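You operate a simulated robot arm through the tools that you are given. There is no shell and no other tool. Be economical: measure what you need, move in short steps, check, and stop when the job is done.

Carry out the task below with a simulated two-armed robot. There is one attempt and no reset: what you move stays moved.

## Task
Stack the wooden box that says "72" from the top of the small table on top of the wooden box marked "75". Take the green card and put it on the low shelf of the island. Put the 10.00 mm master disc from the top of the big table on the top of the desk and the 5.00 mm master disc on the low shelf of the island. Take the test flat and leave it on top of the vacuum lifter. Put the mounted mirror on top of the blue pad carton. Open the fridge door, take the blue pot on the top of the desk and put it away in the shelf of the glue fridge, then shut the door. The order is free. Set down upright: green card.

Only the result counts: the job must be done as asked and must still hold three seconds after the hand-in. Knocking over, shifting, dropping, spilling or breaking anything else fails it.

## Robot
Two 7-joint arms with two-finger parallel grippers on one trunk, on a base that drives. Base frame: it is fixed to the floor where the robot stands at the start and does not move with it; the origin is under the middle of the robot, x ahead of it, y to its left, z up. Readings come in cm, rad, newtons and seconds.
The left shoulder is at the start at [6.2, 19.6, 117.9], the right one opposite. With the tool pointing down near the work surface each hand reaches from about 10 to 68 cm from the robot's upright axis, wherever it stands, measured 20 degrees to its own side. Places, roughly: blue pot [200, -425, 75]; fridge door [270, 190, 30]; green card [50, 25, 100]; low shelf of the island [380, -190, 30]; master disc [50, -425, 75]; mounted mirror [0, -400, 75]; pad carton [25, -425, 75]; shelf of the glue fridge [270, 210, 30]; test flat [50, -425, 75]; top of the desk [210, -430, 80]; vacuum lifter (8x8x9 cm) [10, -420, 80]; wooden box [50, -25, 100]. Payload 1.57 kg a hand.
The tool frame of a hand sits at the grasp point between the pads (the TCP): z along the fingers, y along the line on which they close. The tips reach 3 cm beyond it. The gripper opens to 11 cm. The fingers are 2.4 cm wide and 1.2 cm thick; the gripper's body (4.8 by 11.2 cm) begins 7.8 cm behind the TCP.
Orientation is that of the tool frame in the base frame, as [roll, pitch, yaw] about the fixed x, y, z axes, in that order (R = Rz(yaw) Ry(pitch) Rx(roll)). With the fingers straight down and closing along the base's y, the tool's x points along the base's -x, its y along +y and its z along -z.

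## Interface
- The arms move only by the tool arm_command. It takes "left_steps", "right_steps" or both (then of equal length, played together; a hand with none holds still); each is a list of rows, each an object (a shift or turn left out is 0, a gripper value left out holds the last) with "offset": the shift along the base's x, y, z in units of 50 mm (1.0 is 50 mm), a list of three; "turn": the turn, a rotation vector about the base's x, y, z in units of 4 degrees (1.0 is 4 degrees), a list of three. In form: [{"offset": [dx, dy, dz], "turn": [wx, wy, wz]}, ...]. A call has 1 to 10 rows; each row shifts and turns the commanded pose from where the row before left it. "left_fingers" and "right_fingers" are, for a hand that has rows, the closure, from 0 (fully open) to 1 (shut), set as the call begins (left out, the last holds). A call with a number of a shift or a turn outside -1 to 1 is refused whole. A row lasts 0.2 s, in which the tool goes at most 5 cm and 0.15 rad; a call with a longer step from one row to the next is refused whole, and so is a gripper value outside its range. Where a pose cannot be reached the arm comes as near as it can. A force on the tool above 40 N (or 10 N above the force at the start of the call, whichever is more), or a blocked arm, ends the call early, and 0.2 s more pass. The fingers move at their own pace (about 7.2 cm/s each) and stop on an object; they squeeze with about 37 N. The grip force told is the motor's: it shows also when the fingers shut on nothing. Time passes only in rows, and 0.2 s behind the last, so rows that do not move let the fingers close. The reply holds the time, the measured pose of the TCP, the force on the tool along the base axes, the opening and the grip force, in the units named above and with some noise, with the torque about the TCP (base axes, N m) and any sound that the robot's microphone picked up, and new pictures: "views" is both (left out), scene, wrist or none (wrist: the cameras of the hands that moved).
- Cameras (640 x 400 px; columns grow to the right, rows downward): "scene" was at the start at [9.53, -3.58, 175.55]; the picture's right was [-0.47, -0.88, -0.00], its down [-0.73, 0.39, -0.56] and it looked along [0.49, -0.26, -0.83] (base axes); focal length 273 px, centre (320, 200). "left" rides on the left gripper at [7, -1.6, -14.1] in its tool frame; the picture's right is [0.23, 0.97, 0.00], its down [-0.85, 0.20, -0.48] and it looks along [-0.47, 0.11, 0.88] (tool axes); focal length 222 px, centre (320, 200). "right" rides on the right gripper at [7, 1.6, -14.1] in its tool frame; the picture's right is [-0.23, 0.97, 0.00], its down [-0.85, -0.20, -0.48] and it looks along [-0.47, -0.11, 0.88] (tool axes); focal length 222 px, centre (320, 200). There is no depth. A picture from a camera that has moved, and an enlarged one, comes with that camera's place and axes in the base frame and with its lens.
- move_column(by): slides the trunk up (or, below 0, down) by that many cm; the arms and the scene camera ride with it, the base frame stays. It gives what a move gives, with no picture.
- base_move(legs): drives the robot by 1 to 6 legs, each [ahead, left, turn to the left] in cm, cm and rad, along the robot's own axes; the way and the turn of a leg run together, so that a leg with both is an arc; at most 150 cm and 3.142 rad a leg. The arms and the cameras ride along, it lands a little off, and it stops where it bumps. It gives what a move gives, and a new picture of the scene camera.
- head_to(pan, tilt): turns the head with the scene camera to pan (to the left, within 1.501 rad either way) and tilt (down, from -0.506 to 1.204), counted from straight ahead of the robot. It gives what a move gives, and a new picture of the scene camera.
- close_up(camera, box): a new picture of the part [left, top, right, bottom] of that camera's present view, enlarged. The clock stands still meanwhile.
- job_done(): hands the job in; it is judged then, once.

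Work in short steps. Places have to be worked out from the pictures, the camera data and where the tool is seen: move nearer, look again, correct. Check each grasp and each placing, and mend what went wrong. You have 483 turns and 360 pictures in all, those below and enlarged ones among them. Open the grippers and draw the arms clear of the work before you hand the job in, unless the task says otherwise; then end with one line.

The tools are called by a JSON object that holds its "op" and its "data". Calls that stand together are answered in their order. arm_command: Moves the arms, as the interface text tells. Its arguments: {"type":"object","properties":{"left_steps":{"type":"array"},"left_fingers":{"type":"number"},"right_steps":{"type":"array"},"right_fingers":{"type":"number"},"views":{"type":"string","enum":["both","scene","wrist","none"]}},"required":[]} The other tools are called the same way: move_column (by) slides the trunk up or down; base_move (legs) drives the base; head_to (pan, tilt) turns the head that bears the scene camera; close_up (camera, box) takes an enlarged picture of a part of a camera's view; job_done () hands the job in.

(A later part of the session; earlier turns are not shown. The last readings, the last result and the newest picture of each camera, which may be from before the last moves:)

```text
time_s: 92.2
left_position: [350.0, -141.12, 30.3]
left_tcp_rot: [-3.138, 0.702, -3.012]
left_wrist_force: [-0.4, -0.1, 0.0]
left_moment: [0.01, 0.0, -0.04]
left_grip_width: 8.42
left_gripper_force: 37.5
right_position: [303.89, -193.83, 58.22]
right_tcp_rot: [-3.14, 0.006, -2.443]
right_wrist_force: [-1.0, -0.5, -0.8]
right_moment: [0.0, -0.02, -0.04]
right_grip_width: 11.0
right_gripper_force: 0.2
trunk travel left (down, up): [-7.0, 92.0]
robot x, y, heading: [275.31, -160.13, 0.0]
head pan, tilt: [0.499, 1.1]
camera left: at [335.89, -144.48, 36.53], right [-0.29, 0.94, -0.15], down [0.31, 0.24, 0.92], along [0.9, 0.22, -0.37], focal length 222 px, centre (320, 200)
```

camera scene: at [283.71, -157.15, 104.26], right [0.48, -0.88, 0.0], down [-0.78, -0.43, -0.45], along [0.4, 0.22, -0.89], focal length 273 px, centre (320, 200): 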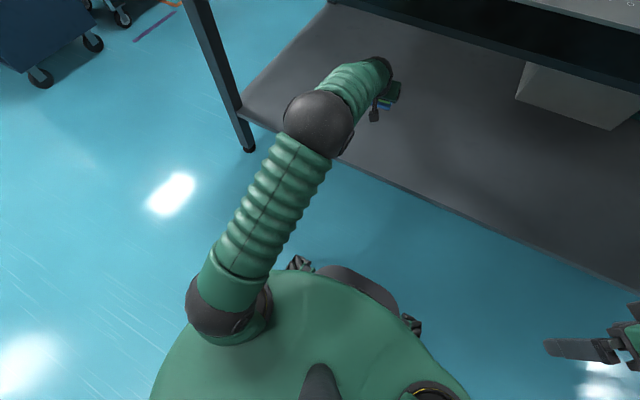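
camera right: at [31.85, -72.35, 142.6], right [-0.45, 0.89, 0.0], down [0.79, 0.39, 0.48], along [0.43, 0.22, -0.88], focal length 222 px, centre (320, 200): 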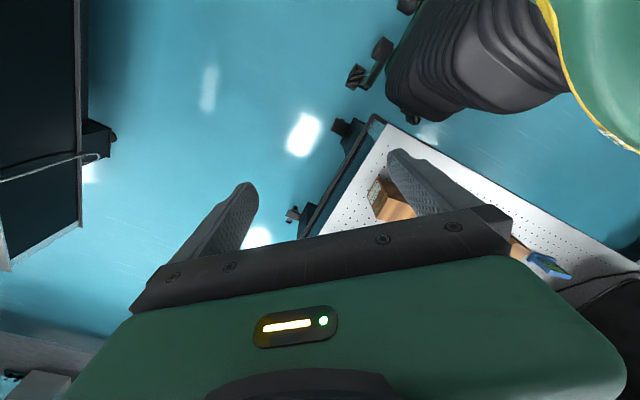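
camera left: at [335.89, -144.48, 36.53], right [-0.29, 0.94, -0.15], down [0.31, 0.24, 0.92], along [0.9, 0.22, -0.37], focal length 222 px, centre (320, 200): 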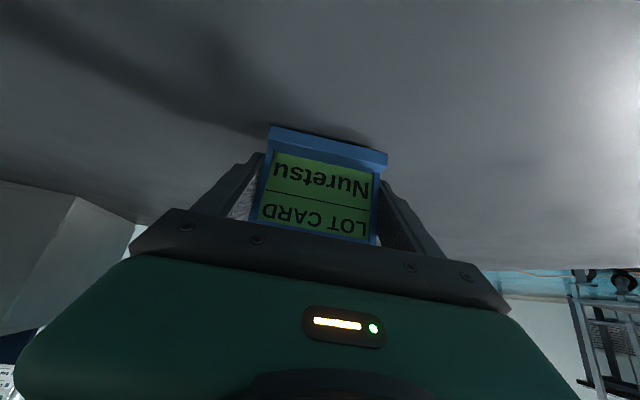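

Shadow closes in on the base; continue in smaller rows.

{"op": "arm_command", "data": {"left_steps": [{"offset": [0, 0, -0.06]}, {"offset": [0, 0, -0.06]}, {"offset": [0, 0, -0.06]}, {"offset": [0, 0, -0.06]}, {"offset": [0, 0, 0]}], "views": "wrist"}}

```text
time_s: 93.4
left_position: [350.18, -141.16, 29.63]
left_tcp_rot: [-3.139, 0.713, -3.014]
left_wrist_force: [-1.5, -0.3, 24.7]
left_moment: [0.35, 0.19, -0.04]
left_grip_width: 8.45
left_gripper_force: 37.4
right_position: [303.74, -193.79, 58.32]
right_tcp_rot: [-3.138, 0.01, -2.442]
right_wrist_force: [0.3, 0.0, 0.4]
right_moment: [0.02, 0.01, 0.03]
right_grip_width: 11.02
right_gripper_force: 0.2
trunk travel left (down, up): [-7.0, 92.0]
robot x, y, heading: [274.79, -160.18, 0.002]
head pan, tilt: [0.499, 1.1]
camera left: at [335.95, -144.5, 35.72], right [-0.29, 0.94, -0.15], down [0.31, 0.24, 0.92], along [0.91, 0.22, -0.36], focal length 222 px, centre (320, 200)
```

left: 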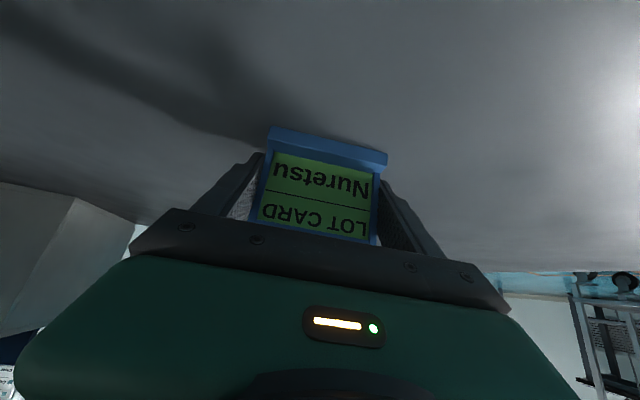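

Contact (25 N). Ease up slightly and open.

{"op": "arm_command", "data": {"left_steps": [{"offset": [0, 0, 0.06]}, {"offset": [0, 0, 0]}], "views": "none"}}

{"op": "arm_command", "data": {"left_steps": [{"offset": [0, 0, 0]}, {"offset": [0, 0, 0]}, {"offset": [0, 0, 0]}], "left_fingers": 0, "views": "wrist"}}

```text
time_s: 94.0
left_position: [350.05, -141.08, 29.67]
left_tcp_rot: [-3.137, 0.708, -3.014]
left_wrist_force: [6.0, -1.9, 16.6]
left_moment: [0.28, -0.43, -0.18]
left_grip_width: 8.41
left_gripper_force: 37.2
right_position: [303.81, -193.81, 58.33]
right_tcp_rot: [-3.138, 0.007, -2.442]
right_wrist_force: [-0.4, 0.3, 0.4]
right_moment: [0.0, 0.03, -0.01]
right_grip_width: 10.99
right_gripper_force: 0.0
trunk travel left (down, up): [-7.0, 92.0]
robot x, y, heading: [275.12, -160.31, 0.006]
head pan, tilt: [0.499, 1.1]
```

```text
time_s: 94.8
left_position: [350.09, -141.05, 29.36]
left_tcp_rot: [-3.139, 0.702, -3.011]
left_wrist_force: [0.2, 0.2, 0.0]
left_moment: [0.02, -0.03, -0.02]
left_grip_width: 11.02
left_gripper_force: 0.1
right_position: [303.65, -193.81, 58.2]
right_tcp_rot: [-3.141, 0.006, -2.442]
right_wrist_force: [0.0, 1.0, -0.4]
right_moment: [0.02, 0.0, -0.01]
right_grip_width: 10.98
right_gripper_force: 0.0
trunk travel left (down, up): [-7.0, 92.0]
robot x, y, heading: [274.96, -160.37, 0.002]
head pan, tilt: [0.499, 1.1]
camera left: at [335.87, -144.41, 35.61], right [-0.29, 0.94, -0.15], down [0.32, 0.24, 0.92], along [0.9, 0.22, -0.37], focal length 222 px, centre (320, 200)
```

left: 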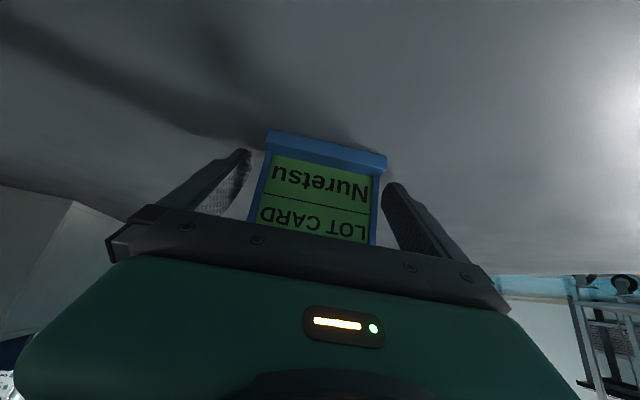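

Card stands. Retreat along the finger axis, then outward.

{"op": "arm_command", "data": {"left_steps": [{"offset": [-0.26, -0.03, 0.3]}, {"offset": [-0.4, -0.05, 0.45]}, {"offset": [-0.4, -0.05, 0.45]}, {"offset": [-0.5, -0.05, 0.4]}, {"offset": [-0.7, 0, 0.2]}, {"offset": [-0.8, 0, 0]}, {"offset": [-0.8, 0, 0]}, {"offset": [0, 0, 0]}], "views": "both"}}

```text
time_s: 96.6
left_position: [330.73, -141.74, 38.23]
left_tcp_rot: [-3.138, 0.704, -3.012]
left_wrist_force: [0.0, -0.1, -0.1]
left_moment: [0.03, 0.05, 0.0]
left_grip_width: 11.01
left_gripper_force: 0.1
right_position: [303.9, -193.67, 58.24]
right_tcp_rot: [-3.14, 0.003, -2.442]
right_wrist_force: [0.1, -1.2, -0.2]
right_moment: [-0.01, -0.05, -0.03]
right_grip_width: 11.0
right_gripper_force: 0.0
trunk travel left (down, up): [-7.0, 92.0]
robot x, y, heading: [274.71, -160.21, 0.005]
head pan, tilt: [0.499, 1.1]
camera scene: at [283.63, -157.16, 104.26], right [0.48, -0.88, 0.0], down [-0.78, -0.43, -0.45], along [0.4, 0.22, -0.89], focal length 273 px, centre (320, 200)
camera left: at [316.61, -145.13, 44.43], right [-0.29, 0.94, -0.15], down [0.31, 0.24, 0.92], along [0.9, 0.22, -0.37], focal length 222 px, centre (320, 200)
```

scene: 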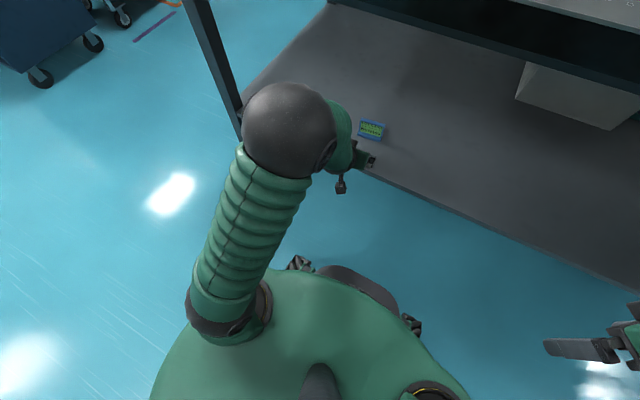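
left: 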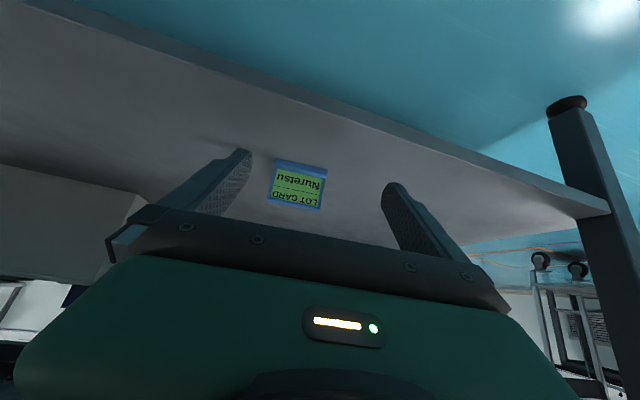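

Card placed. Back off and raise the trunk for the trip.

{"op": "base_move", "data": {"legs": [[-60, 0, 0]]}}

{"op": "move_column", "data": {"by": 40}}

{"op": "move_column", "data": {"by": 40}}

{"op": "head_to", "data": {"pan": -1.45, "tilt": 0.45}}

```text
time_s: 100.0
left_position: [269.81, -141.35, 38.2]
left_tcp_rot: [-3.137, 0.704, -2.988]
left_wrist_force: [0.3, -0.8, 0.4]
left_moment: [0.03, -0.01, 0.03]
left_grip_width: 11.0
left_gripper_force: 0.1
right_position: [244.16, -193.93, 58.2]
right_tcp_rot: [-3.14, 0.005, -2.417]
right_wrist_force: [-0.9, -0.2, -0.1]
right_moment: [0.0, 0.0, 0.03]
right_grip_width: 11.01
right_gripper_force: 0.2
trunk travel left (down, up): [-7.0, 92.0]
robot x, y, heading: [214.35, -160.72, 0.027]
head pan, tilt: [0.499, 1.1]
camera scene: at [223.03, -157.87, 104.27], right [0.5, -0.86, 0.0], down [-0.77, -0.45, -0.45], along [0.39, 0.23, -0.89], focal length 273 px, centre (320, 200)
```

scene: 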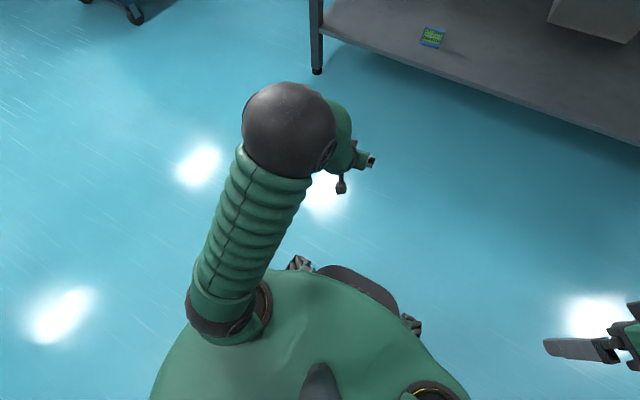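

```text
time_s: 103.8
left_position: [269.9, -141.4, 78.22]
left_tcp_rot: [-3.136, 0.704, -2.99]
left_wrist_force: [-0.4, 0.2, 0.4]
left_moment: [-0.01, 0.02, -0.01]
left_grip_width: 10.99
left_gripper_force: 0.0
right_position: [244.19, -194.03, 98.25]
right_tcp_rot: [-3.141, 0.006, -2.418]
right_wrist_force: [0.2, 0.2, 0.4]
right_moment: [0.01, 0.03, 0.03]
right_grip_width: 11.0
right_gripper_force: 0.0
trunk travel left (down, up): [-47.0, 52.0]
robot x, y, heading: [214.74, -160.92, 0.028]
head pan, tilt: [0.499, 1.1]
```

```text
time_s: 107.7
left_position: [269.94, -141.48, 118.22]
left_tcp_rot: [-3.137, 0.703, -2.99]
left_wrist_force: [-0.4, -0.8, -0.3]
left_moment: [0.0, -0.03, 0.0]
left_grip_width: 10.98
left_gripper_force: 0.1
right_position: [244.15, -194.1, 138.19]
right_tcp_rot: [-3.14, 0.005, -2.417]
right_wrist_force: [-1.0, 0.1, 0.8]
right_moment: [0.03, -0.02, 0.03]
right_grip_width: 10.98
right_gripper_force: 0.1
trunk travel left (down, up): [-87.0, 12.0]
robot x, y, heading: [214.52, -161.33, 0.027]
head pan, tilt: [0.499, 1.1]
```

```text
time_s: 109.5
left_position: [269.87, -141.46, 118.17]
left_tcp_rot: [-3.138, 0.705, -2.989]
left_wrist_force: [-0.5, 0.0, 0.0]
left_moment: [0.0, 0.0, 0.0]
left_grip_width: 11.02
left_gripper_force: 0.1
right_position: [244.11, -194.1, 138.15]
right_tcp_rot: [-3.141, 0.005, -2.417]
right_wrist_force: [0.3, -0.2, 0.0]
right_moment: [-0.01, 0.01, -0.02]
right_grip_width: 10.99
right_gripper_force: 0.1
trunk travel left (down, up): [-87.0, 12.0]
robot x, y, heading: [214.36, -161.54, 0.022]
head pan, tilt: [-1.45, 0.45]
camera scene: at [219.05, -170.19, 189.48], right [-0.99, -0.15, 0.0], down [-0.07, 0.43, -0.9], along [0.13, -0.89, -0.44], focal length 273 px, centre (320, 200)
```

scene: 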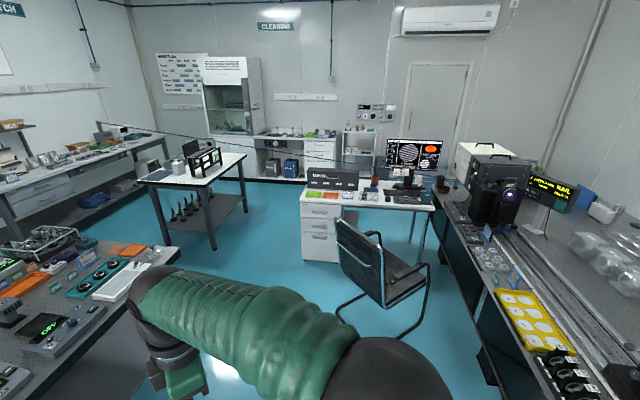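

{"op": "close_up", "data": {"camera": "scene", "box": [290, 130, 490, 250]}}

{"op": "close_up", "data": {"camera": "scene", "box": [430, 120, 640, 250]}}

```text
3.20 times, centred on (390, 190) of scene
camera zoom: at [219.05, -170.19, 189.48], right [-0.99, -0.15, 0.0], down [-0.07, 0.43, -0.9], along [0.13, -0.89, -0.44], focal length 875 px, centre (96, 232)
```

zoom: 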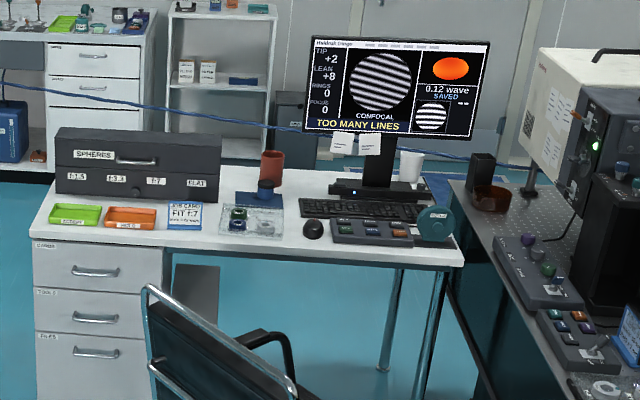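

```text
3.05 times, centred on (535, 185) of scene
camera zoom: at [219.05, -170.19, 189.48], right [-0.99, -0.15, 0.0], down [-0.07, 0.43, -0.9], along [0.13, -0.89, -0.44], focal length 833 px, centre (-335, 246)
```

zoom: 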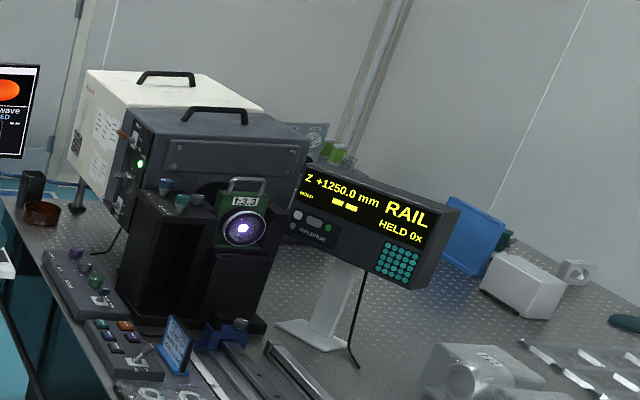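

Pot is on the desk at ≈[203,-432]; blue carton and other items at the far end of the big table near x≈0–50. I'll go round via the lane and down the aisle between big table and the -x wall.

{"op": "base_move", "data": {"legs": [[0, 68, -0.022], [-130, 0, 0]]}}

{"op": "base_move", "data": {"legs": [[-130, 0, 0]]}}

{"op": "head_to", "data": {"pan": -1.2, "tilt": 0.6}}

```text
time_s: 119.7
left_position: [133.29, -75.84, 118.13]
left_tcp_rot: [-3.138, 0.704, -2.984]
left_wrist_force: [0.3, 0.8, -0.2]
left_moment: [0.0, 0.0, -0.01]
left_grip_width: 10.99
left_gripper_force: 0.0
right_position: [107.63, -128.69, 138.19]
right_tcp_rot: [-3.138, 0.006, -2.413]
right_wrist_force: [0.0, -0.7, -0.2]
right_moment: [0.01, 0.02, -0.03]
right_grip_width: 11.01
right_gripper_force: 0.1
trunk travel left (down, up): [-87.0, 12.0]
robot x, y, heading: [77.89, -95.88, 0.033]
head pan, tilt: [-1.45, 0.45]
camera scene: at [82.57, -104.9, 189.47], right [-0.99, -0.15, 0.0], down [-0.07, 0.43, -0.9], along [0.14, -0.89, -0.44], focal length 273 px, centre (320, 200)
```

scene: 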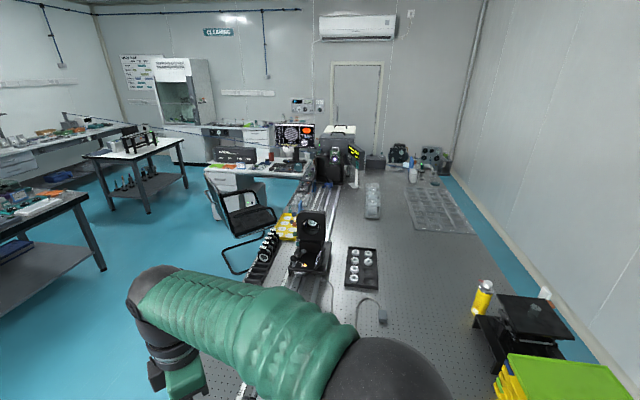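

```text
time_s: 126.2
left_position: [4.25, -79.92, 118.17]
left_tcp_rot: [-3.138, 0.704, -2.985]
left_wrist_force: [-0.2, 0.2, -0.1]
left_moment: [-0.02, -0.03, 0.0]
left_grip_width: 11.01
left_gripper_force: 0.1
right_position: [-21.32, -132.65, 138.16]
right_tcp_rot: [-3.141, 0.005, -2.412]
right_wrist_force: [0.4, 0.0, 0.2]
right_moment: [0.03, 0.0, -0.01]
right_grip_width: 11.0
right_gripper_force: 0.0
trunk travel left (down, up): [-87.0, 12.0]
robot x, y, heading: [-50.74, -99.84, 0.035]
head pan, tilt: [-1.45, 0.45]
camera scene: at [-46.35, -108.97, 189.47], right [-0.99, -0.15, 0.0], down [-0.07, 0.43, -0.9], along [0.14, -0.89, -0.44], focal length 273 px, centre (320, 200)
```

scene: 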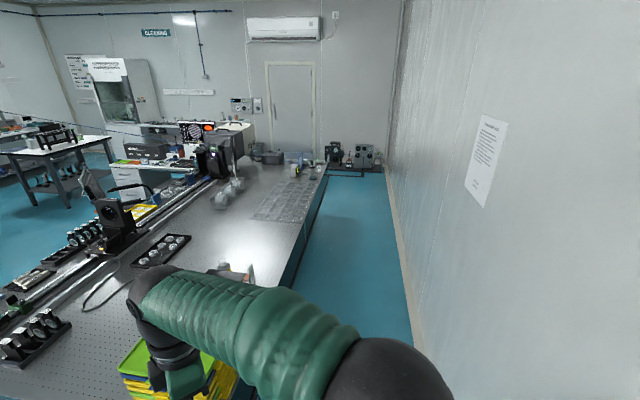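

```text
time_s: 127.0
left_position: [4.01, -79.96, 118.32]
left_tcp_rot: [-3.136, 0.705, -2.985]
left_wrist_force: [0.0, -0.5, 0.2]
left_moment: [-0.04, 0.01, -0.01]
left_grip_width: 11.0
left_gripper_force: 0.1
right_position: [-21.55, -132.71, 138.32]
right_tcp_rot: [-3.137, 0.006, -2.412]
right_wrist_force: [0.2, 0.3, 0.2]
right_moment: [-0.01, 0.01, 0.0]
right_grip_width: 10.99
right_gripper_force: 0.1
trunk travel left (down, up): [-87.0, 12.0]
robot x, y, heading: [-51.47, -100.04, 0.03]
head pan, tilt: [-1.201, 0.6]
camera scene: at [-44.41, -108.01, 188.12], right [-0.92, -0.39, 0.0], down [-0.22, 0.52, -0.82], along [0.32, -0.76, -0.57], focal length 273 px, centre (320, 200)
```

scene: 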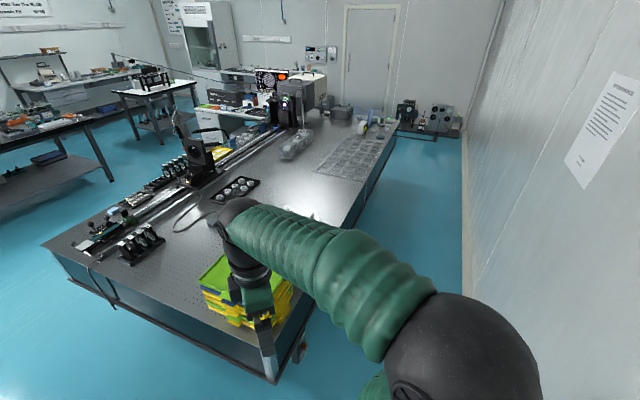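

Aisle x from -97 to -7 is clear. Retract the left hand, raise, then strafe right along the aisle.

{"op": "arm_command", "data": {"left_steps": [{"offset": [-0.5, 0, 0.5], "turn": [0, 1, 0]}, {"offset": [-0.5, 0, 0.5], "turn": [0, 1, 0]}, {"offset": [-0.5, 0, 0.5], "turn": [0, 1, 0]}, {"offset": [-0.5, 0, 0.5], "turn": [0, 1, 0]}, {"offset": [-0.5, 0, 0.5], "turn": [0, 1, 0]}, {"turn": [0, 1, 0]}, {"turn": [0, 1, 0]}, {"turn": [0, 1, 0]}, {"turn": [0, 1, 0]}, {"turn": [0, 1, 0]}], "views": "none"}}

{"op": "base_move", "data": {"legs": [[0, 0, -0.032], [0, -120, 0]]}}

```text
time_s: 129.2
left_position: [-8.29, -79.95, 130.73]
left_tcp_rot: [3.046, 0.009, -3.022]
left_wrist_force: [-0.5, -0.3, -0.3]
left_moment: [-0.01, 0.02, 0.0]
left_grip_width: 11.01
left_gripper_force: 0.0
right_position: [-21.3, -132.5, 138.19]
right_tcp_rot: [-3.14, 0.005, -2.412]
right_wrist_force: [-0.1, -0.1, -0.1]
right_moment: [0.02, 0.02, 0.02]
right_grip_width: 11.0
right_gripper_force: 0.1
trunk travel left (down, up): [-87.0, 12.0]
robot x, y, heading: [-51.33, -99.47, 0.03]
head pan, tilt: [-1.201, 0.6]
```

```text
time_s: 135.6
left_position: [-7.53, -201.55, 130.81]
left_tcp_rot: [3.045, 0.012, -3.048]
left_wrist_force: [0.1, 0.2, -1.0]
left_moment: [0.01, 0.02, 0.01]
left_grip_width: 11.01
left_gripper_force: 0.0
right_position: [-21.99, -253.81, 138.27]
right_tcp_rot: [-3.137, 0.005, -2.439]
right_wrist_force: [-1.3, -0.4, 0.2]
right_moment: [-0.02, 0.0, 0.01]
right_grip_width: 10.99
right_gripper_force: 0.1
trunk travel left (down, up): [-87.0, 12.0]
robot x, y, heading: [-50.86, -220.74, 0.002]
head pan, tilt: [-1.201, 0.6]
camera scene: at [-44.44, -228.44, 188.14], right [-0.93, -0.37, 0.0], down [-0.21, 0.52, -0.83], along [0.3, -0.77, -0.56], focal length 273 px, centre (320, 200)
```

scene: 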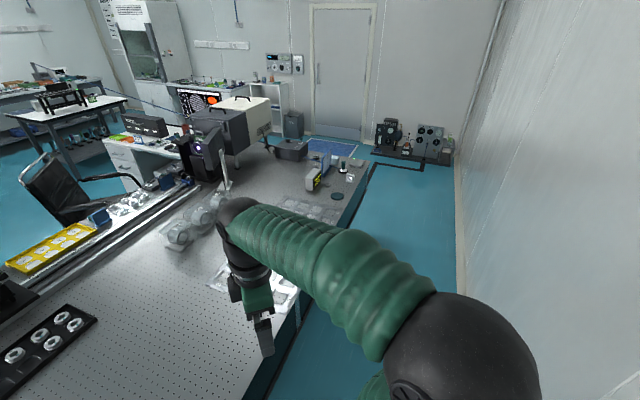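

{"op": "base_move", "data": {"legs": [[0, -115, 0]]}}

{"op": "head_to", "data": {"pan": -0.7, "tilt": 0.7}}

```text
time_s: 141.4
left_position: [-6.05, -313.19, 130.62]
left_tcp_rot: [3.048, 0.011, -3.021]
left_wrist_force: [0.3, 0.3, -0.1]
left_moment: [0.0, 0.01, -0.01]
left_grip_width: 11.0
left_gripper_force: 0.0
right_position: [-19.17, -365.97, 138.35]
right_tcp_rot: [-3.137, 0.004, -2.413]
right_wrist_force: [-0.2, 0.2, -0.8]
right_moment: [0.03, 0.01, -0.03]
right_grip_width: 11.01
right_gripper_force: 0.0
trunk travel left (down, up): [-87.0, 12.0]
robot x, y, heading: [-49.16, -333.39, 0.035]
head pan, tilt: [-1.201, 0.6]
camera scene: at [-42.2, -341.14, 188.15], right [-0.92, -0.39, 0.0], down [-0.22, 0.52, -0.83], along [0.32, -0.76, -0.56], focal length 273 px, centre (320, 200)
```

scene: 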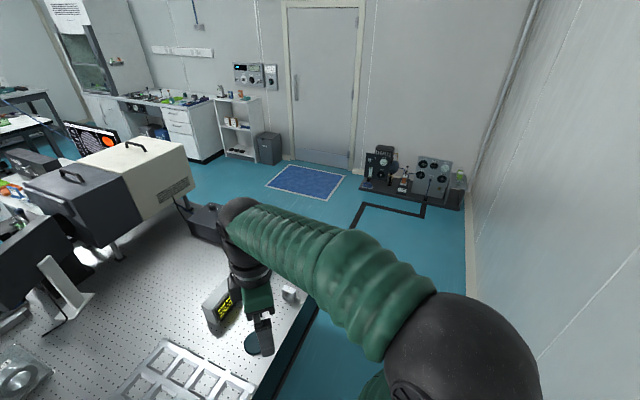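

```text
time_s: 142.3
left_position: [-6.13, -313.42, 130.8]
left_tcp_rot: [3.048, 0.012, -3.021]
left_wrist_force: [0.2, 1.3, -0.2]
left_moment: [-0.01, 0.02, 0.04]
left_grip_width: 11.01
left_gripper_force: 0.1
right_position: [-19.24, -366.06, 138.27]
right_tcp_rot: [-3.14, 0.006, -2.412]
right_wrist_force: [-0.1, 0.6, -0.4]
right_moment: [0.01, -0.01, 0.0]
right_grip_width: 11.0
right_gripper_force: 0.1
trunk travel left (down, up): [-87.0, 12.0]
robot x, y, heading: [-49.1, -333.2, 0.029]
head pan, tilt: [-0.7, 0.7]
camera scene: at [-38.96, -338.54, 187.26], right [-0.62, -0.78, 0.0], down [-0.51, 0.4, -0.76], along [0.6, -0.47, -0.64], focal length 273 px, centre (320, 200)
```

scene: 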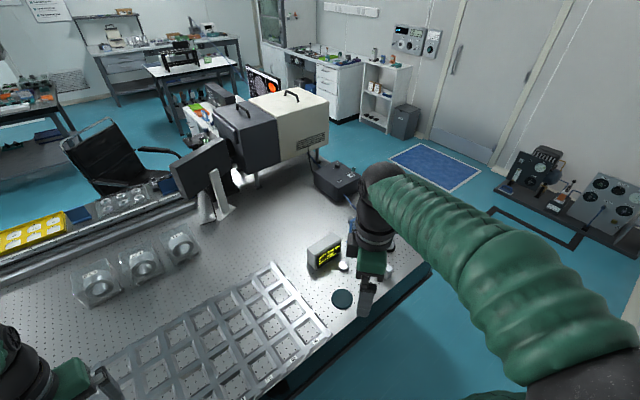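

The far end of the table is open; I'll go around the end and work facing +y from there.

{"op": "base_move", "data": {"legs": [[0, -145, -0.03], [0, 0, 1.571]]}}

{"op": "head_to", "data": {"pan": -0.6, "tilt": 0.7}}

```text
time_s: 153.5
left_position: [-66.46, -436.24, 130.85]
left_tcp_rot: [3.045, 0.012, -1.464]
left_wrist_force: [0.0, -0.1, 0.0]
left_moment: [-0.02, 0.0, 0.02]
left_grip_width: 11.0
left_gripper_force: 0.1
right_position: [-14.08, -449.86, 138.26]
right_tcp_rot: [-3.137, 0.006, -0.855]
right_wrist_force: [-0.3, 0.1, 0.6]
right_moment: [-0.04, 0.01, -0.02]
right_grip_width: 10.99
right_gripper_force: 0.1
trunk travel left (down, up): [-87.0, 12.0]
robot x, y, heading: [-47.52, -479.18, 1.59]
head pan, tilt: [-0.7, 0.7]
camera scene: at [-41.89, -469.38, 187.26], right [0.78, -0.63, 0.0], down [-0.41, -0.5, -0.76], along [0.48, 0.59, -0.65], focal length 273 px, centre (320, 200)
```

scene: 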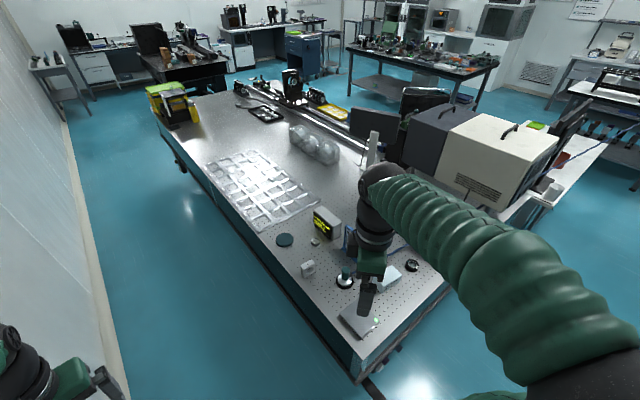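

```text
time_s: 154.1
left_position: [-66.52, -436.19, 130.81]
left_tcp_rot: [3.045, 0.014, -1.463]
left_wrist_force: [-0.5, -0.6, 0.4]
left_moment: [-0.03, 0.0, 0.0]
left_grip_width: 10.99
left_gripper_force: 0.1
right_position: [-14.0, -449.92, 138.3]
right_tcp_rot: [-3.137, 0.007, -0.857]
right_wrist_force: [0.2, -0.4, 0.5]
right_moment: [0.01, 0.01, -0.01]
right_grip_width: 11.0
right_gripper_force: 0.0
trunk travel left (down, up): [-87.0, 12.0]
robot x, y, heading: [-47.34, -479.04, 1.591]
head pan, tilt: [-0.6, 0.7]
camera scene: at [-42.6, -468.86, 187.26], right [0.84, -0.55, 0.0], down [-0.35, -0.54, -0.76], along [0.42, 0.64, -0.65], focal length 273 px, centre (320, 200)
```

scene: 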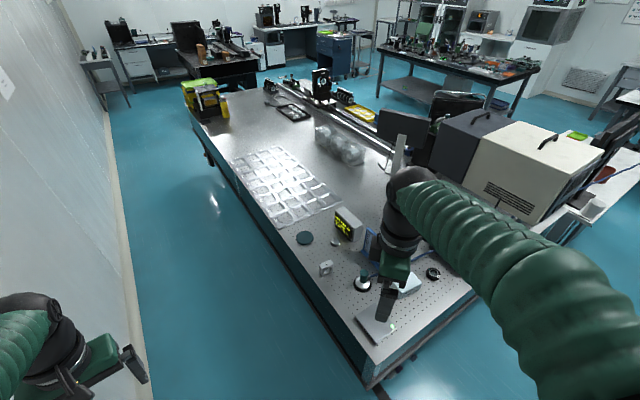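

The end of the table (y≈-449) is open. Slide to x≈22 in front of it.

{"op": "base_move", "data": {"legs": [[-6, -70, -0.02]]}}

{"op": "head_to", "data": {"pan": 0.0, "tilt": 0.95}}

```text
time_s: 158.0
left_position: [4.34, -441.22, 130.74]
left_tcp_rot: [3.05, 0.011, -1.477]
left_wrist_force: [-0.2, -0.8, -0.2]
left_moment: [0.01, -0.05, 0.01]
left_grip_width: 11.0
left_gripper_force: 0.0
right_position: [56.54, -455.92, 138.41]
right_tcp_rot: [-3.133, 0.004, -0.872]
right_wrist_force: [0.3, 0.3, 0.0]
right_moment: [0.01, 0.04, -0.01]
right_grip_width: 10.99
right_gripper_force: 0.0
trunk travel left (down, up): [-87.0, 12.0]
robot x, y, heading: [23.09, -484.39, 1.578]
head pan, tilt: [-0.6, 0.7]
camera scene: at [27.49, -474.38, 187.28], right [0.83, -0.56, 0.0], down [-0.36, -0.53, -0.77], along [0.43, 0.63, -0.64], focal length 273 px, centre (320, 200)
```

scene: 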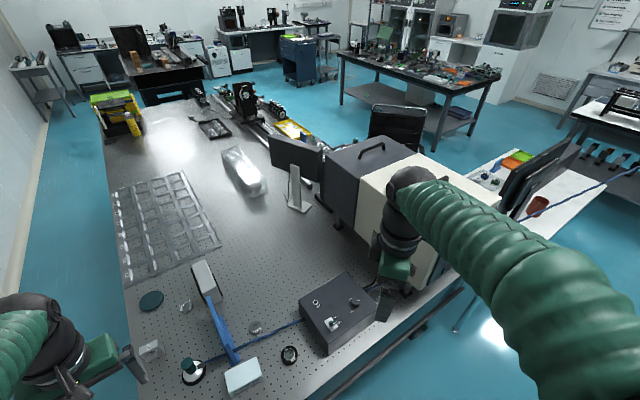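

```text
time_s: 159.0
left_position: [4.52, -441.38, 130.8]
left_tcp_rot: [3.049, 0.013, -1.48]
left_wrist_force: [-0.6, 0.1, 0.7]
left_moment: [0.01, 0.01, 0.0]
left_grip_width: 10.99
left_gripper_force: 0.0
right_position: [56.69, -456.03, 138.4]
right_tcp_rot: [-3.137, 0.005, -0.87]
right_wrist_force: [-0.3, 0.1, -1.2]
right_moment: [-0.03, -0.03, 0.01]
right_grip_width: 10.99
right_gripper_force: 0.1
trunk travel left (down, up): [-87.0, 12.0]
robot x, y, heading: [23.25, -484.39, 1.57]
head pan, tilt: [0.0, 0.949]
camera scene: at [22.98, -474.16, 185.29], right [1.0, 0.0, 0.0], down [0.0, -0.81, -0.58], along [0.0, 0.58, -0.81], focal length 273 px, centre (320, 200)
```

scene: 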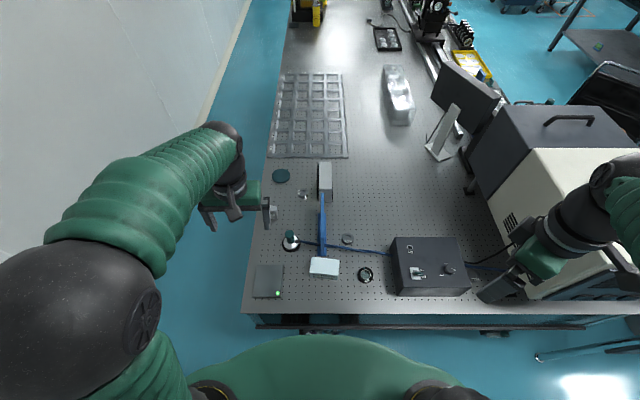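

Good overview. Zoom in to identify items.

{"op": "close_up", "data": {"camera": "scene", "box": [240, 150, 400, 310]}}

{"op": "close_up", "data": {"camera": "scene", "box": [260, 215, 390, 305]}}

```text
2.50 times, centred on (320, 230) of scene
camera zoom: at [22.98, -474.16, 185.29], right [1.0, 0.0, 0.0], down [0.0, -0.81, -0.58], along [0.0, 0.58, -0.81], focal length 683 px, centre (320, 125)
```

zoom: 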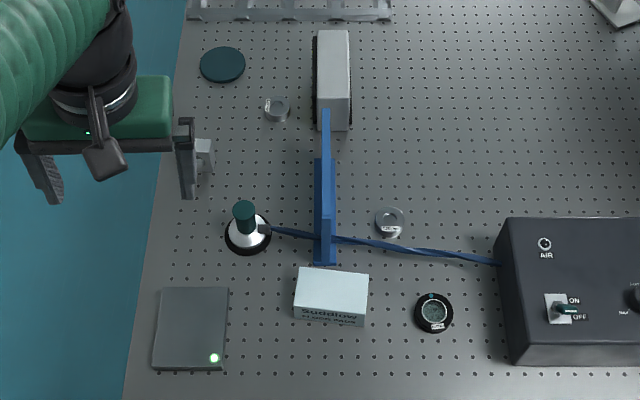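

```text
4.44 times, centred on (325, 260) of scene
camera zoom: at [22.98, -474.16, 185.29], right [1.0, 0.0, 0.0], down [0.0, -0.81, -0.58], along [0.0, 0.58, -0.81], focal length 1215 px, centre (298, -67)
```

zoom: 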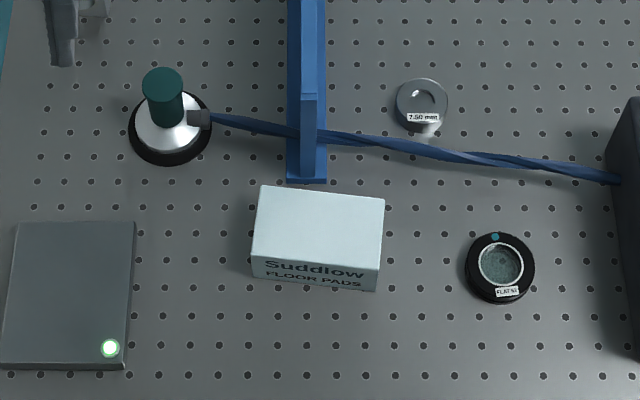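

{"op": "close_up", "data": {"camera": "scene", "box": [285, 165, 345, 215]}}

{"op": "close_up", "data": {"camera": "scene", "box": [335, 225, 385, 290]}}

{"op": "close_up", "data": {"camera": "scene", "box": [250, 150, 310, 220]}}

```text
8.00 times, centred on (315, 190) of scene
camera zoom: at [22.98, -474.16, 185.29], right [1.0, 0.0, 0.0], down [0.0, -0.81, -0.58], along [0.0, 0.58, -0.81], focal length 2186 px, centre (360, 280)
```

zoom: 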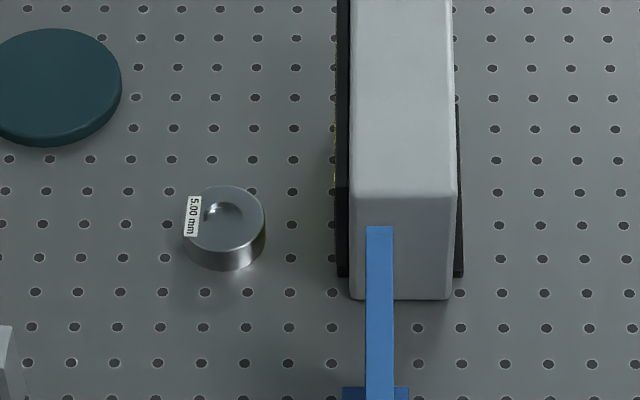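

```text
6.15 times, centred on (360, 258) of scene
camera zoom: at [22.98, -474.16, 185.29], right [1.0, 0.0, 0.0], down [0.0, -0.81, -0.58], along [0.0, 0.58, -0.81], focal length 1682 px, centre (74, -154)
```

zoom: 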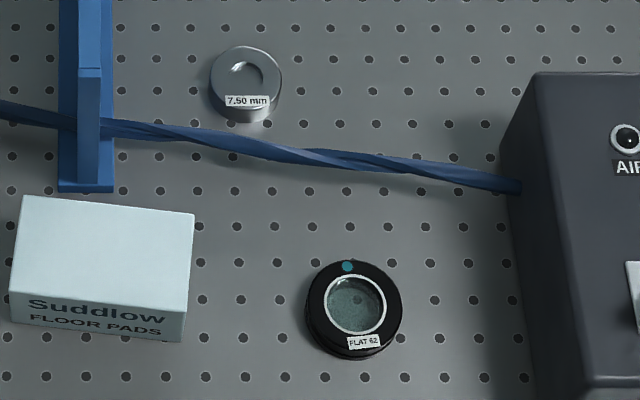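

```text
5.71 times, centred on (280, 185) of scene
camera zoom: at [22.98, -474.16, 185.29], right [1.0, 0.0, 0.0], down [0.0, -0.81, -0.58], along [0.0, 0.58, -0.81], focal length 1562 px, centre (549, 286)
```

zoom: 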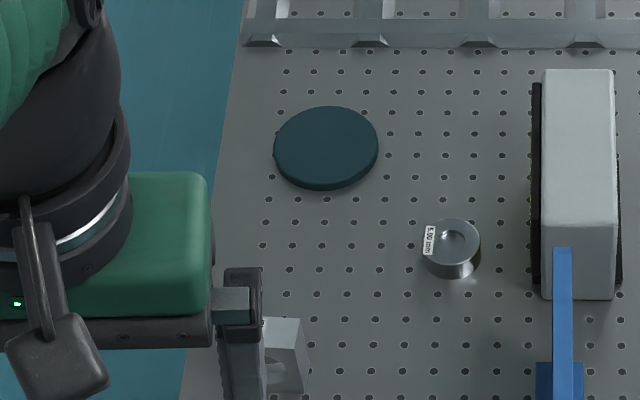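

The 5.00 and 7.50 mm discs and FLAT 62 are found; need the 10.00 mm disc. Check wrist cameras.

{"op": "arm_command", "data": {"left_steps": [{"offset": [-0.6, 0, 0.3]}, {"offset": [-0.6, 0, 0.3]}], "right_steps": [{"offset": [0.3, -0.3, 0.3], "turn": [0, 0, 1]}, {"offset": [0.3, -0.3, 0.3], "turn": [0, 0, 1]}], "views": "both"}}

```text
time_s: 159.6
left_position: [-1.24, -441.4, 133.91]
left_tcp_rot: [3.047, 0.017, -1.478]
left_wrist_force: [-0.5, 0.1, 0.0]
left_moment: [0.03, -0.02, -0.01]
left_grip_width: 11.01
left_gripper_force: 0.0
right_position: [60.04, -459.08, 141.48]
right_tcp_rot: [-3.135, 0.009, -0.732]
right_wrist_force: [0.5, -0.2, 0.3]
right_moment: [0.06, 0.01, 0.0]
right_grip_width: 11.0
right_gripper_force: 0.0
trunk travel left (down, up): [-87.0, 12.0]
robot x, y, heading: [23.3, -484.64, 1.565]
head pan, tilt: [0.0, 0.949]
camera scene: at [23.32, -474.42, 185.3], right [1.0, 0.0, 0.0], down [0.0, -0.81, -0.58], along [0.0, 0.58, -0.81], focal length 273 px, centre (320, 200)
camera right: at [64.19, -465.11, 155.69], right [-0.82, -0.57, 0.0], down [-0.5, 0.71, 0.49], along [-0.28, 0.4, -0.87], focal length 222 px, centre (320, 200)
camera left: at [2.25, -448.26, 147.71], right [-0.94, -0.32, 0.09], down [-0.23, 0.83, 0.51], along [-0.23, 0.46, -0.86], focal length 222 px, centre (320, 200)
```

scene: 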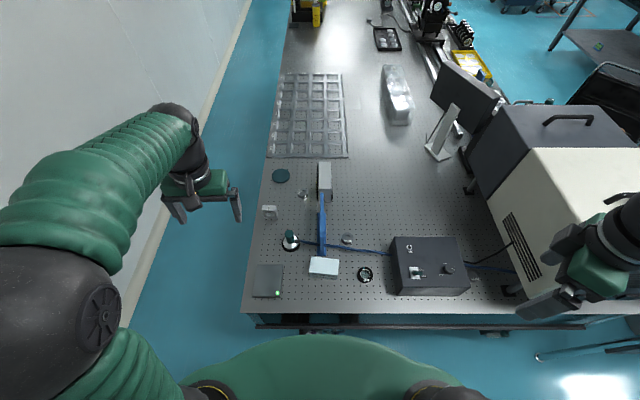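
right: 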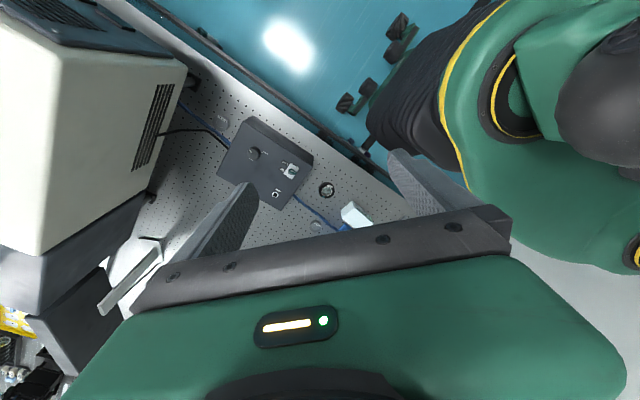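
left: 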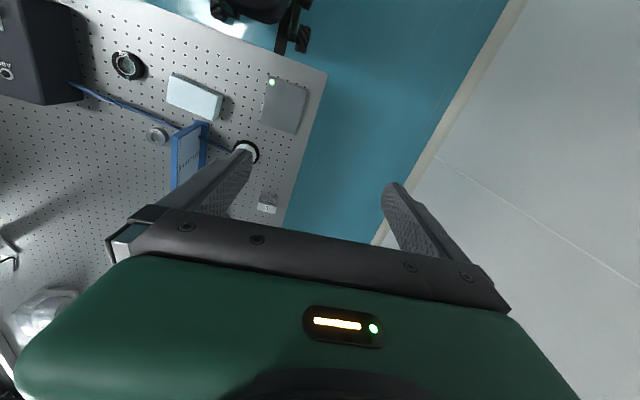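

A disc lies beyond the AIR box in the right camera; zoom.

{"op": "close_up", "data": {"camera": "right", "box": [190, 90, 270, 150]}}

{"op": "close_up", "data": {"camera": "right", "box": [290, 160, 390, 240]}}

{"op": "close_up", "data": {"camera": "left", "box": [100, 40, 320, 220]}}

```text
6.67 times, centred on (230, 120) of right
camera zoom: at [64.19, -465.11, 155.69], right [-0.82, -0.57, 0.0], down [-0.5, 0.71, 0.49], along [-0.28, 0.4, -0.87], focal length 1481 px, centre (920, 733)
```

zoom: 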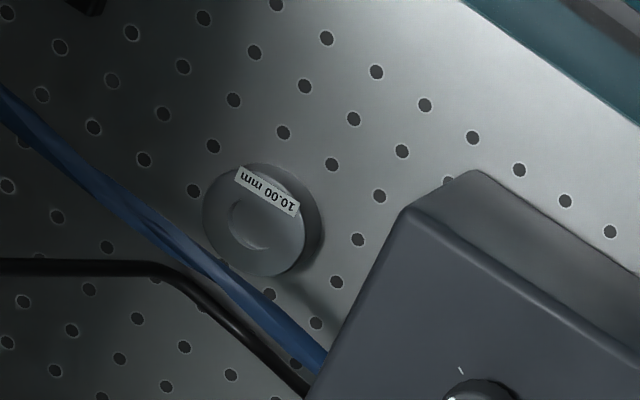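

```text
5.00 times, centred on (340, 200) of right
camera zoom: at [64.19, -465.11, 155.69], right [-0.82, -0.57, 0.0], down [-0.5, 0.71, 0.49], along [-0.28, 0.4, -0.87], focal length 1111 px, centre (220, 200)
```

zoom: 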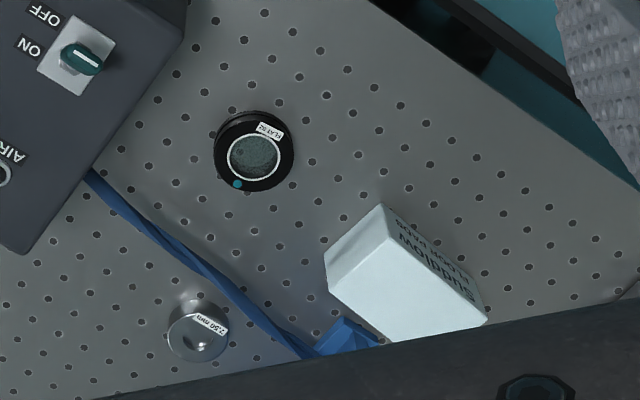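

```text
2.22 times, centred on (210, 130) of left
camera zoom: at [2.25, -448.26, 147.71], right [-0.94, -0.32, 0.09], down [-0.23, 0.83, 0.51], along [-0.23, 0.46, -0.86], focal length 494 px, centre (564, 356)
```

zoom: 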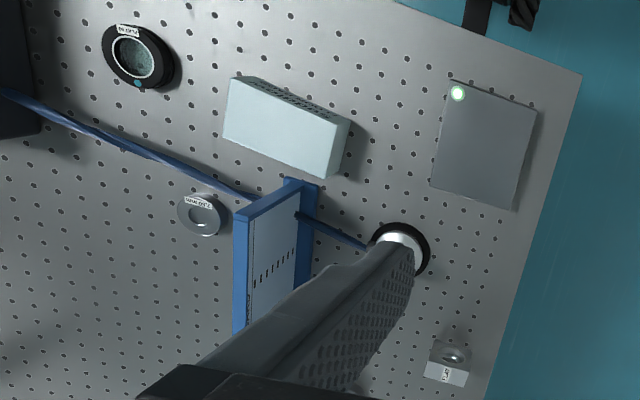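

Found: 10.00 mm disc ≈[82.5,-436], FLAT 62 ≈[40.6,-436,82.7], lifter ≈[10,-424], mirror ≈[2.5,-408], 5.00 mm disc ≈[15,-397]. First the flat onto the lifter with the left hand: shift right 15 cm and bring the left hand over the flat.

{"op": "base_move", "data": {"legs": [[0, -15, 0]]}}

{"op": "arm_command", "data": {"left_steps": [{"offset": [0.7, -0.1, 0], "turn": [0, 0, -0.5]}, {"offset": [0.7, -0.1, 0], "turn": [0, 0, -0.6]}, {"offset": [0.7, -0.1, -0.5], "turn": [0, 0, -0.5]}, {"offset": [0.7, 0, -0.5]}, {"offset": [0.7, 0, -0.5]}, {"offset": [0.5, 0, -0.5]}, {"offset": [0, 0, 0]}], "views": "both"}}

```text
time_s: 161.0
left_position: [9.82, -441.25, 133.25]
left_tcp_rot: [3.07, 0.013, -1.473]
left_wrist_force: [-2.7, -0.2, -0.1]
left_moment: [0.03, -0.19, -0.01]
left_grip_width: 11.02
left_gripper_force: 0.0
right_position: [71.14, -458.88, 142.25]
right_tcp_rot: [-3.119, -0.012, -0.731]
right_wrist_force: [-1.7, 0.8, 0.3]
right_moment: [-0.02, -0.11, 0.04]
right_grip_width: 11.0
right_gripper_force: 0.0
trunk travel left (down, up): [-87.0, 12.0]
robot x, y, heading: [37.79, -484.58, 1.576]
head pan, tilt: [0.0, 0.949]
camera scene: at [33.19, -474.23, 185.23], right [1.0, 0.0, 0.03], down [0.02, -0.81, -0.58], along [0.02, 0.58, -0.81], focal length 273 px, centre (320, 200)
```

scene: 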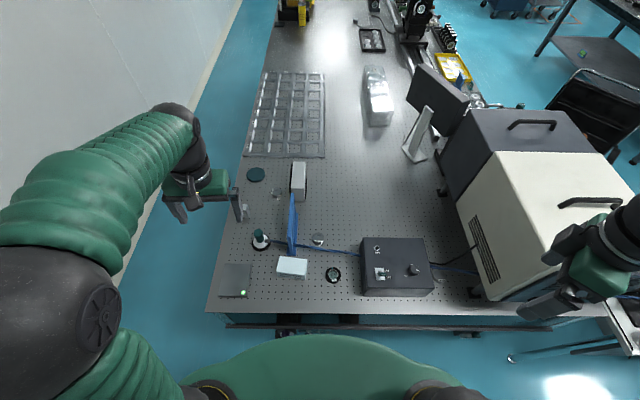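

```text
time_s: 162.6
left_position: [32.66, -442.8, 124.45]
left_tcp_rot: [3.05, 0.016, -1.586]
left_wrist_force: [-1.1, -0.3, 0.0]
left_moment: [-0.03, -0.04, 0.0]
left_grip_width: 11.0
left_gripper_force: 0.0
right_position: [74.12, -458.93, 141.61]
right_tcp_rot: [-3.132, 0.007, -0.729]
right_wrist_force: [1.2, -0.4, 0.0]
right_moment: [-0.01, 0.0, 0.02]
right_grip_width: 11.02
right_gripper_force: 0.0
trunk travel left (down, up): [-87.0, 12.0]
robot x, y, heading: [37.67, -484.34, 1.572]
head pan, tilt: [0.0, 0.949]
camera scene: at [38.07, -474.26, 185.29], right [1.0, 0.0, 0.0], down [0.0, -0.81, -0.58], along [0.0, 0.58, -0.81], focal length 273 px, centre (320, 200)
camera left: at [35.54, -449.98, 138.24], right [-0.97, -0.22, 0.09], down [-0.14, 0.85, 0.51], along [-0.18, 0.48, -0.86], focal length 222 px, centre (320, 200)
```

scene: 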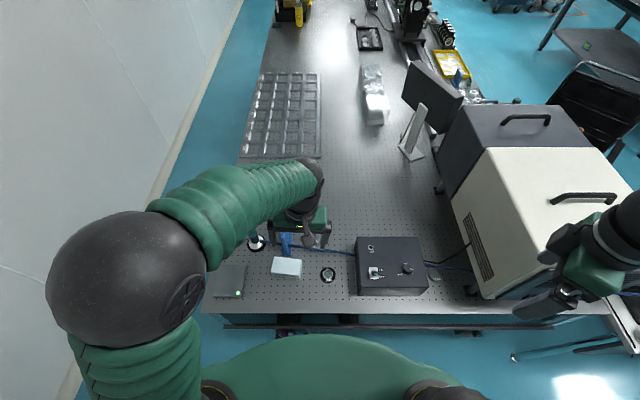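
left: 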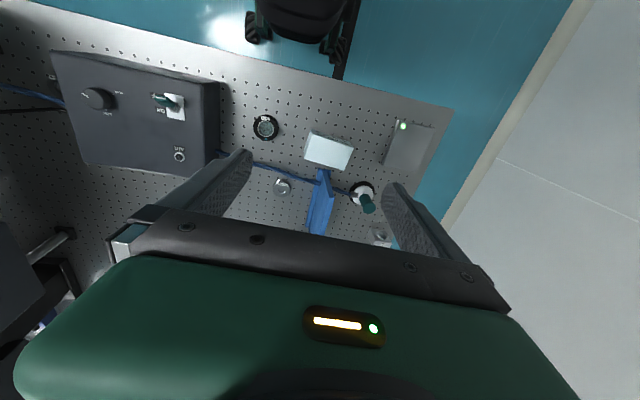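

Level the tool and go above the flat at z≈100.

{"op": "arm_command", "data": {"left_steps": [{"offset": [0.55, 0.45, -0.5], "turn": [0, -0.65, 0]}, {"offset": [0.55, 0.45, -0.7], "turn": [0, -0.65, 0]}, {"offset": [0.55, 0.4, -0.8]}, {"offset": [0, 0, -0.8]}, {"offset": [0, 0, -0.8]}, {"offset": [0, 0, -0.8]}, {"offset": [0, 0, 0]}], "views": "wrist"}}

{"op": "close_up", "data": {"camera": "scene", "box": [220, 200, 360, 310]}}

```text
refused: row 3 steps farther than a row can; nothing moved
```

```text
3.64 times, centred on (290, 255) of scene
camera zoom: at [38.07, -474.26, 185.29], right [1.0, 0.0, 0.0], down [0.0, -0.81, -0.58], along [0.0, 0.58, -0.81], focal length 994 px, centre (429, 0)
```

zoom: 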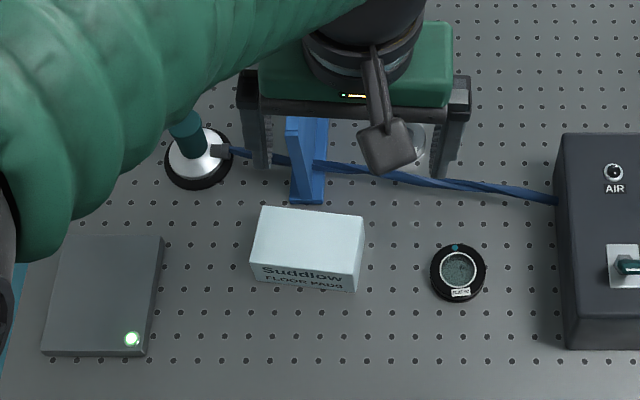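

{"op": "arm_command", "data": {"left_steps": [{"offset": [0.5, 0.4, -0.5], "turn": [0, -0.65, 0]}, {"offset": [0.5, 0.4, -0.6], "turn": [0, -0.65, 0]}, {"offset": [0.5, 0.4, -0.6]}, {"offset": [0.2, 0.1, -0.8]}, {"offset": [0, 0, -0.8]}, {"offset": [0, 0, -0.8]}, {"offset": [0, 0, -0.8]}, {"offset": [0, 0, 0]}], "views": "wrist"}}

```text
time_s: 164.4
left_position: [41.71, -436.21, 99.83]
left_tcp_rot: [3.138, 0.015, -1.584]
left_wrist_force: [0.4, 0.2, 0.0]
left_moment: [0.04, -0.02, 0.02]
left_grip_width: 11.02
left_gripper_force: 0.2
right_position: [74.47, -458.99, 141.41]
right_tcp_rot: [-3.136, 0.009, -0.726]
right_wrist_force: [0.0, -1.0, -0.4]
right_moment: [0.0, 0.01, 0.03]
right_grip_width: 10.99
right_gripper_force: 0.0
trunk travel left (down, up): [-87.0, 12.0]
robot x, y, heading: [37.86, -484.48, 1.568]
head pan, tilt: [0.0, 0.949]
camera left: at [43.29, -443.36, 113.79], right [-0.98, -0.21, 0.0], down [-0.19, 0.85, 0.49], along [-0.11, 0.48, -0.87], focal length 222 px, centre (320, 200)
```

left: 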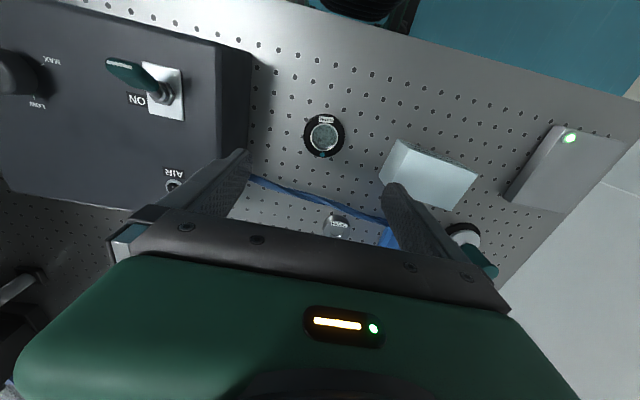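

Descend to z≈86 first.

{"op": "arm_command", "data": {"left_steps": [{"offset": [-0.1, 0, -0.7]}, {"offset": [0, 0, -0.7]}, {"offset": [0, 0, -0.7]}, {"offset": [0, 0, -0.6]}, {"offset": [0, 0, 0]}], "views": "wrist"}}

```text
time_s: 165.6
left_position: [40.5, -435.64, 86.32]
left_tcp_rot: [3.139, 0.02, -1.569]
left_wrist_force: [-0.5, 0.2, -0.7]
left_moment: [0.01, -0.02, 0.01]
left_grip_width: 11.02
left_gripper_force: 0.1
right_position: [74.27, -458.78, 141.43]
right_tcp_rot: [-3.135, 0.006, -0.729]
right_wrist_force: [0.3, -1.0, -0.3]
right_moment: [0.01, -0.03, 0.01]
right_grip_width: 11.0
right_gripper_force: 0.0
trunk travel left (down, up): [-87.0, 12.0]
robot x, y, heading: [37.56, -484.73, 1.578]
head pan, tilt: [0.0, 0.949]
camera left: at [42.17, -442.85, 100.17], right [-0.97, -0.23, 0.0], down [-0.2, 0.84, 0.5], along [-0.11, 0.48, -0.87], focal length 222 px, centre (320, 200)
```

left: 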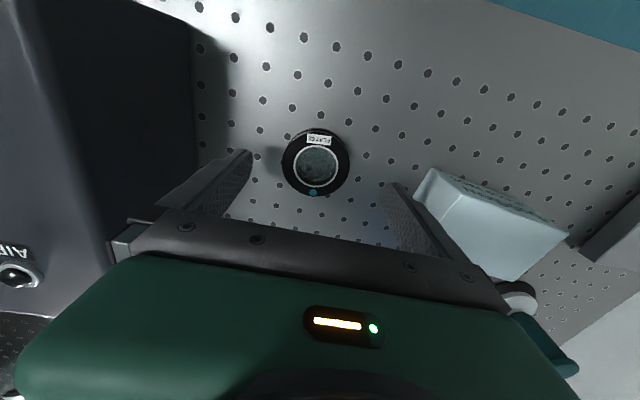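

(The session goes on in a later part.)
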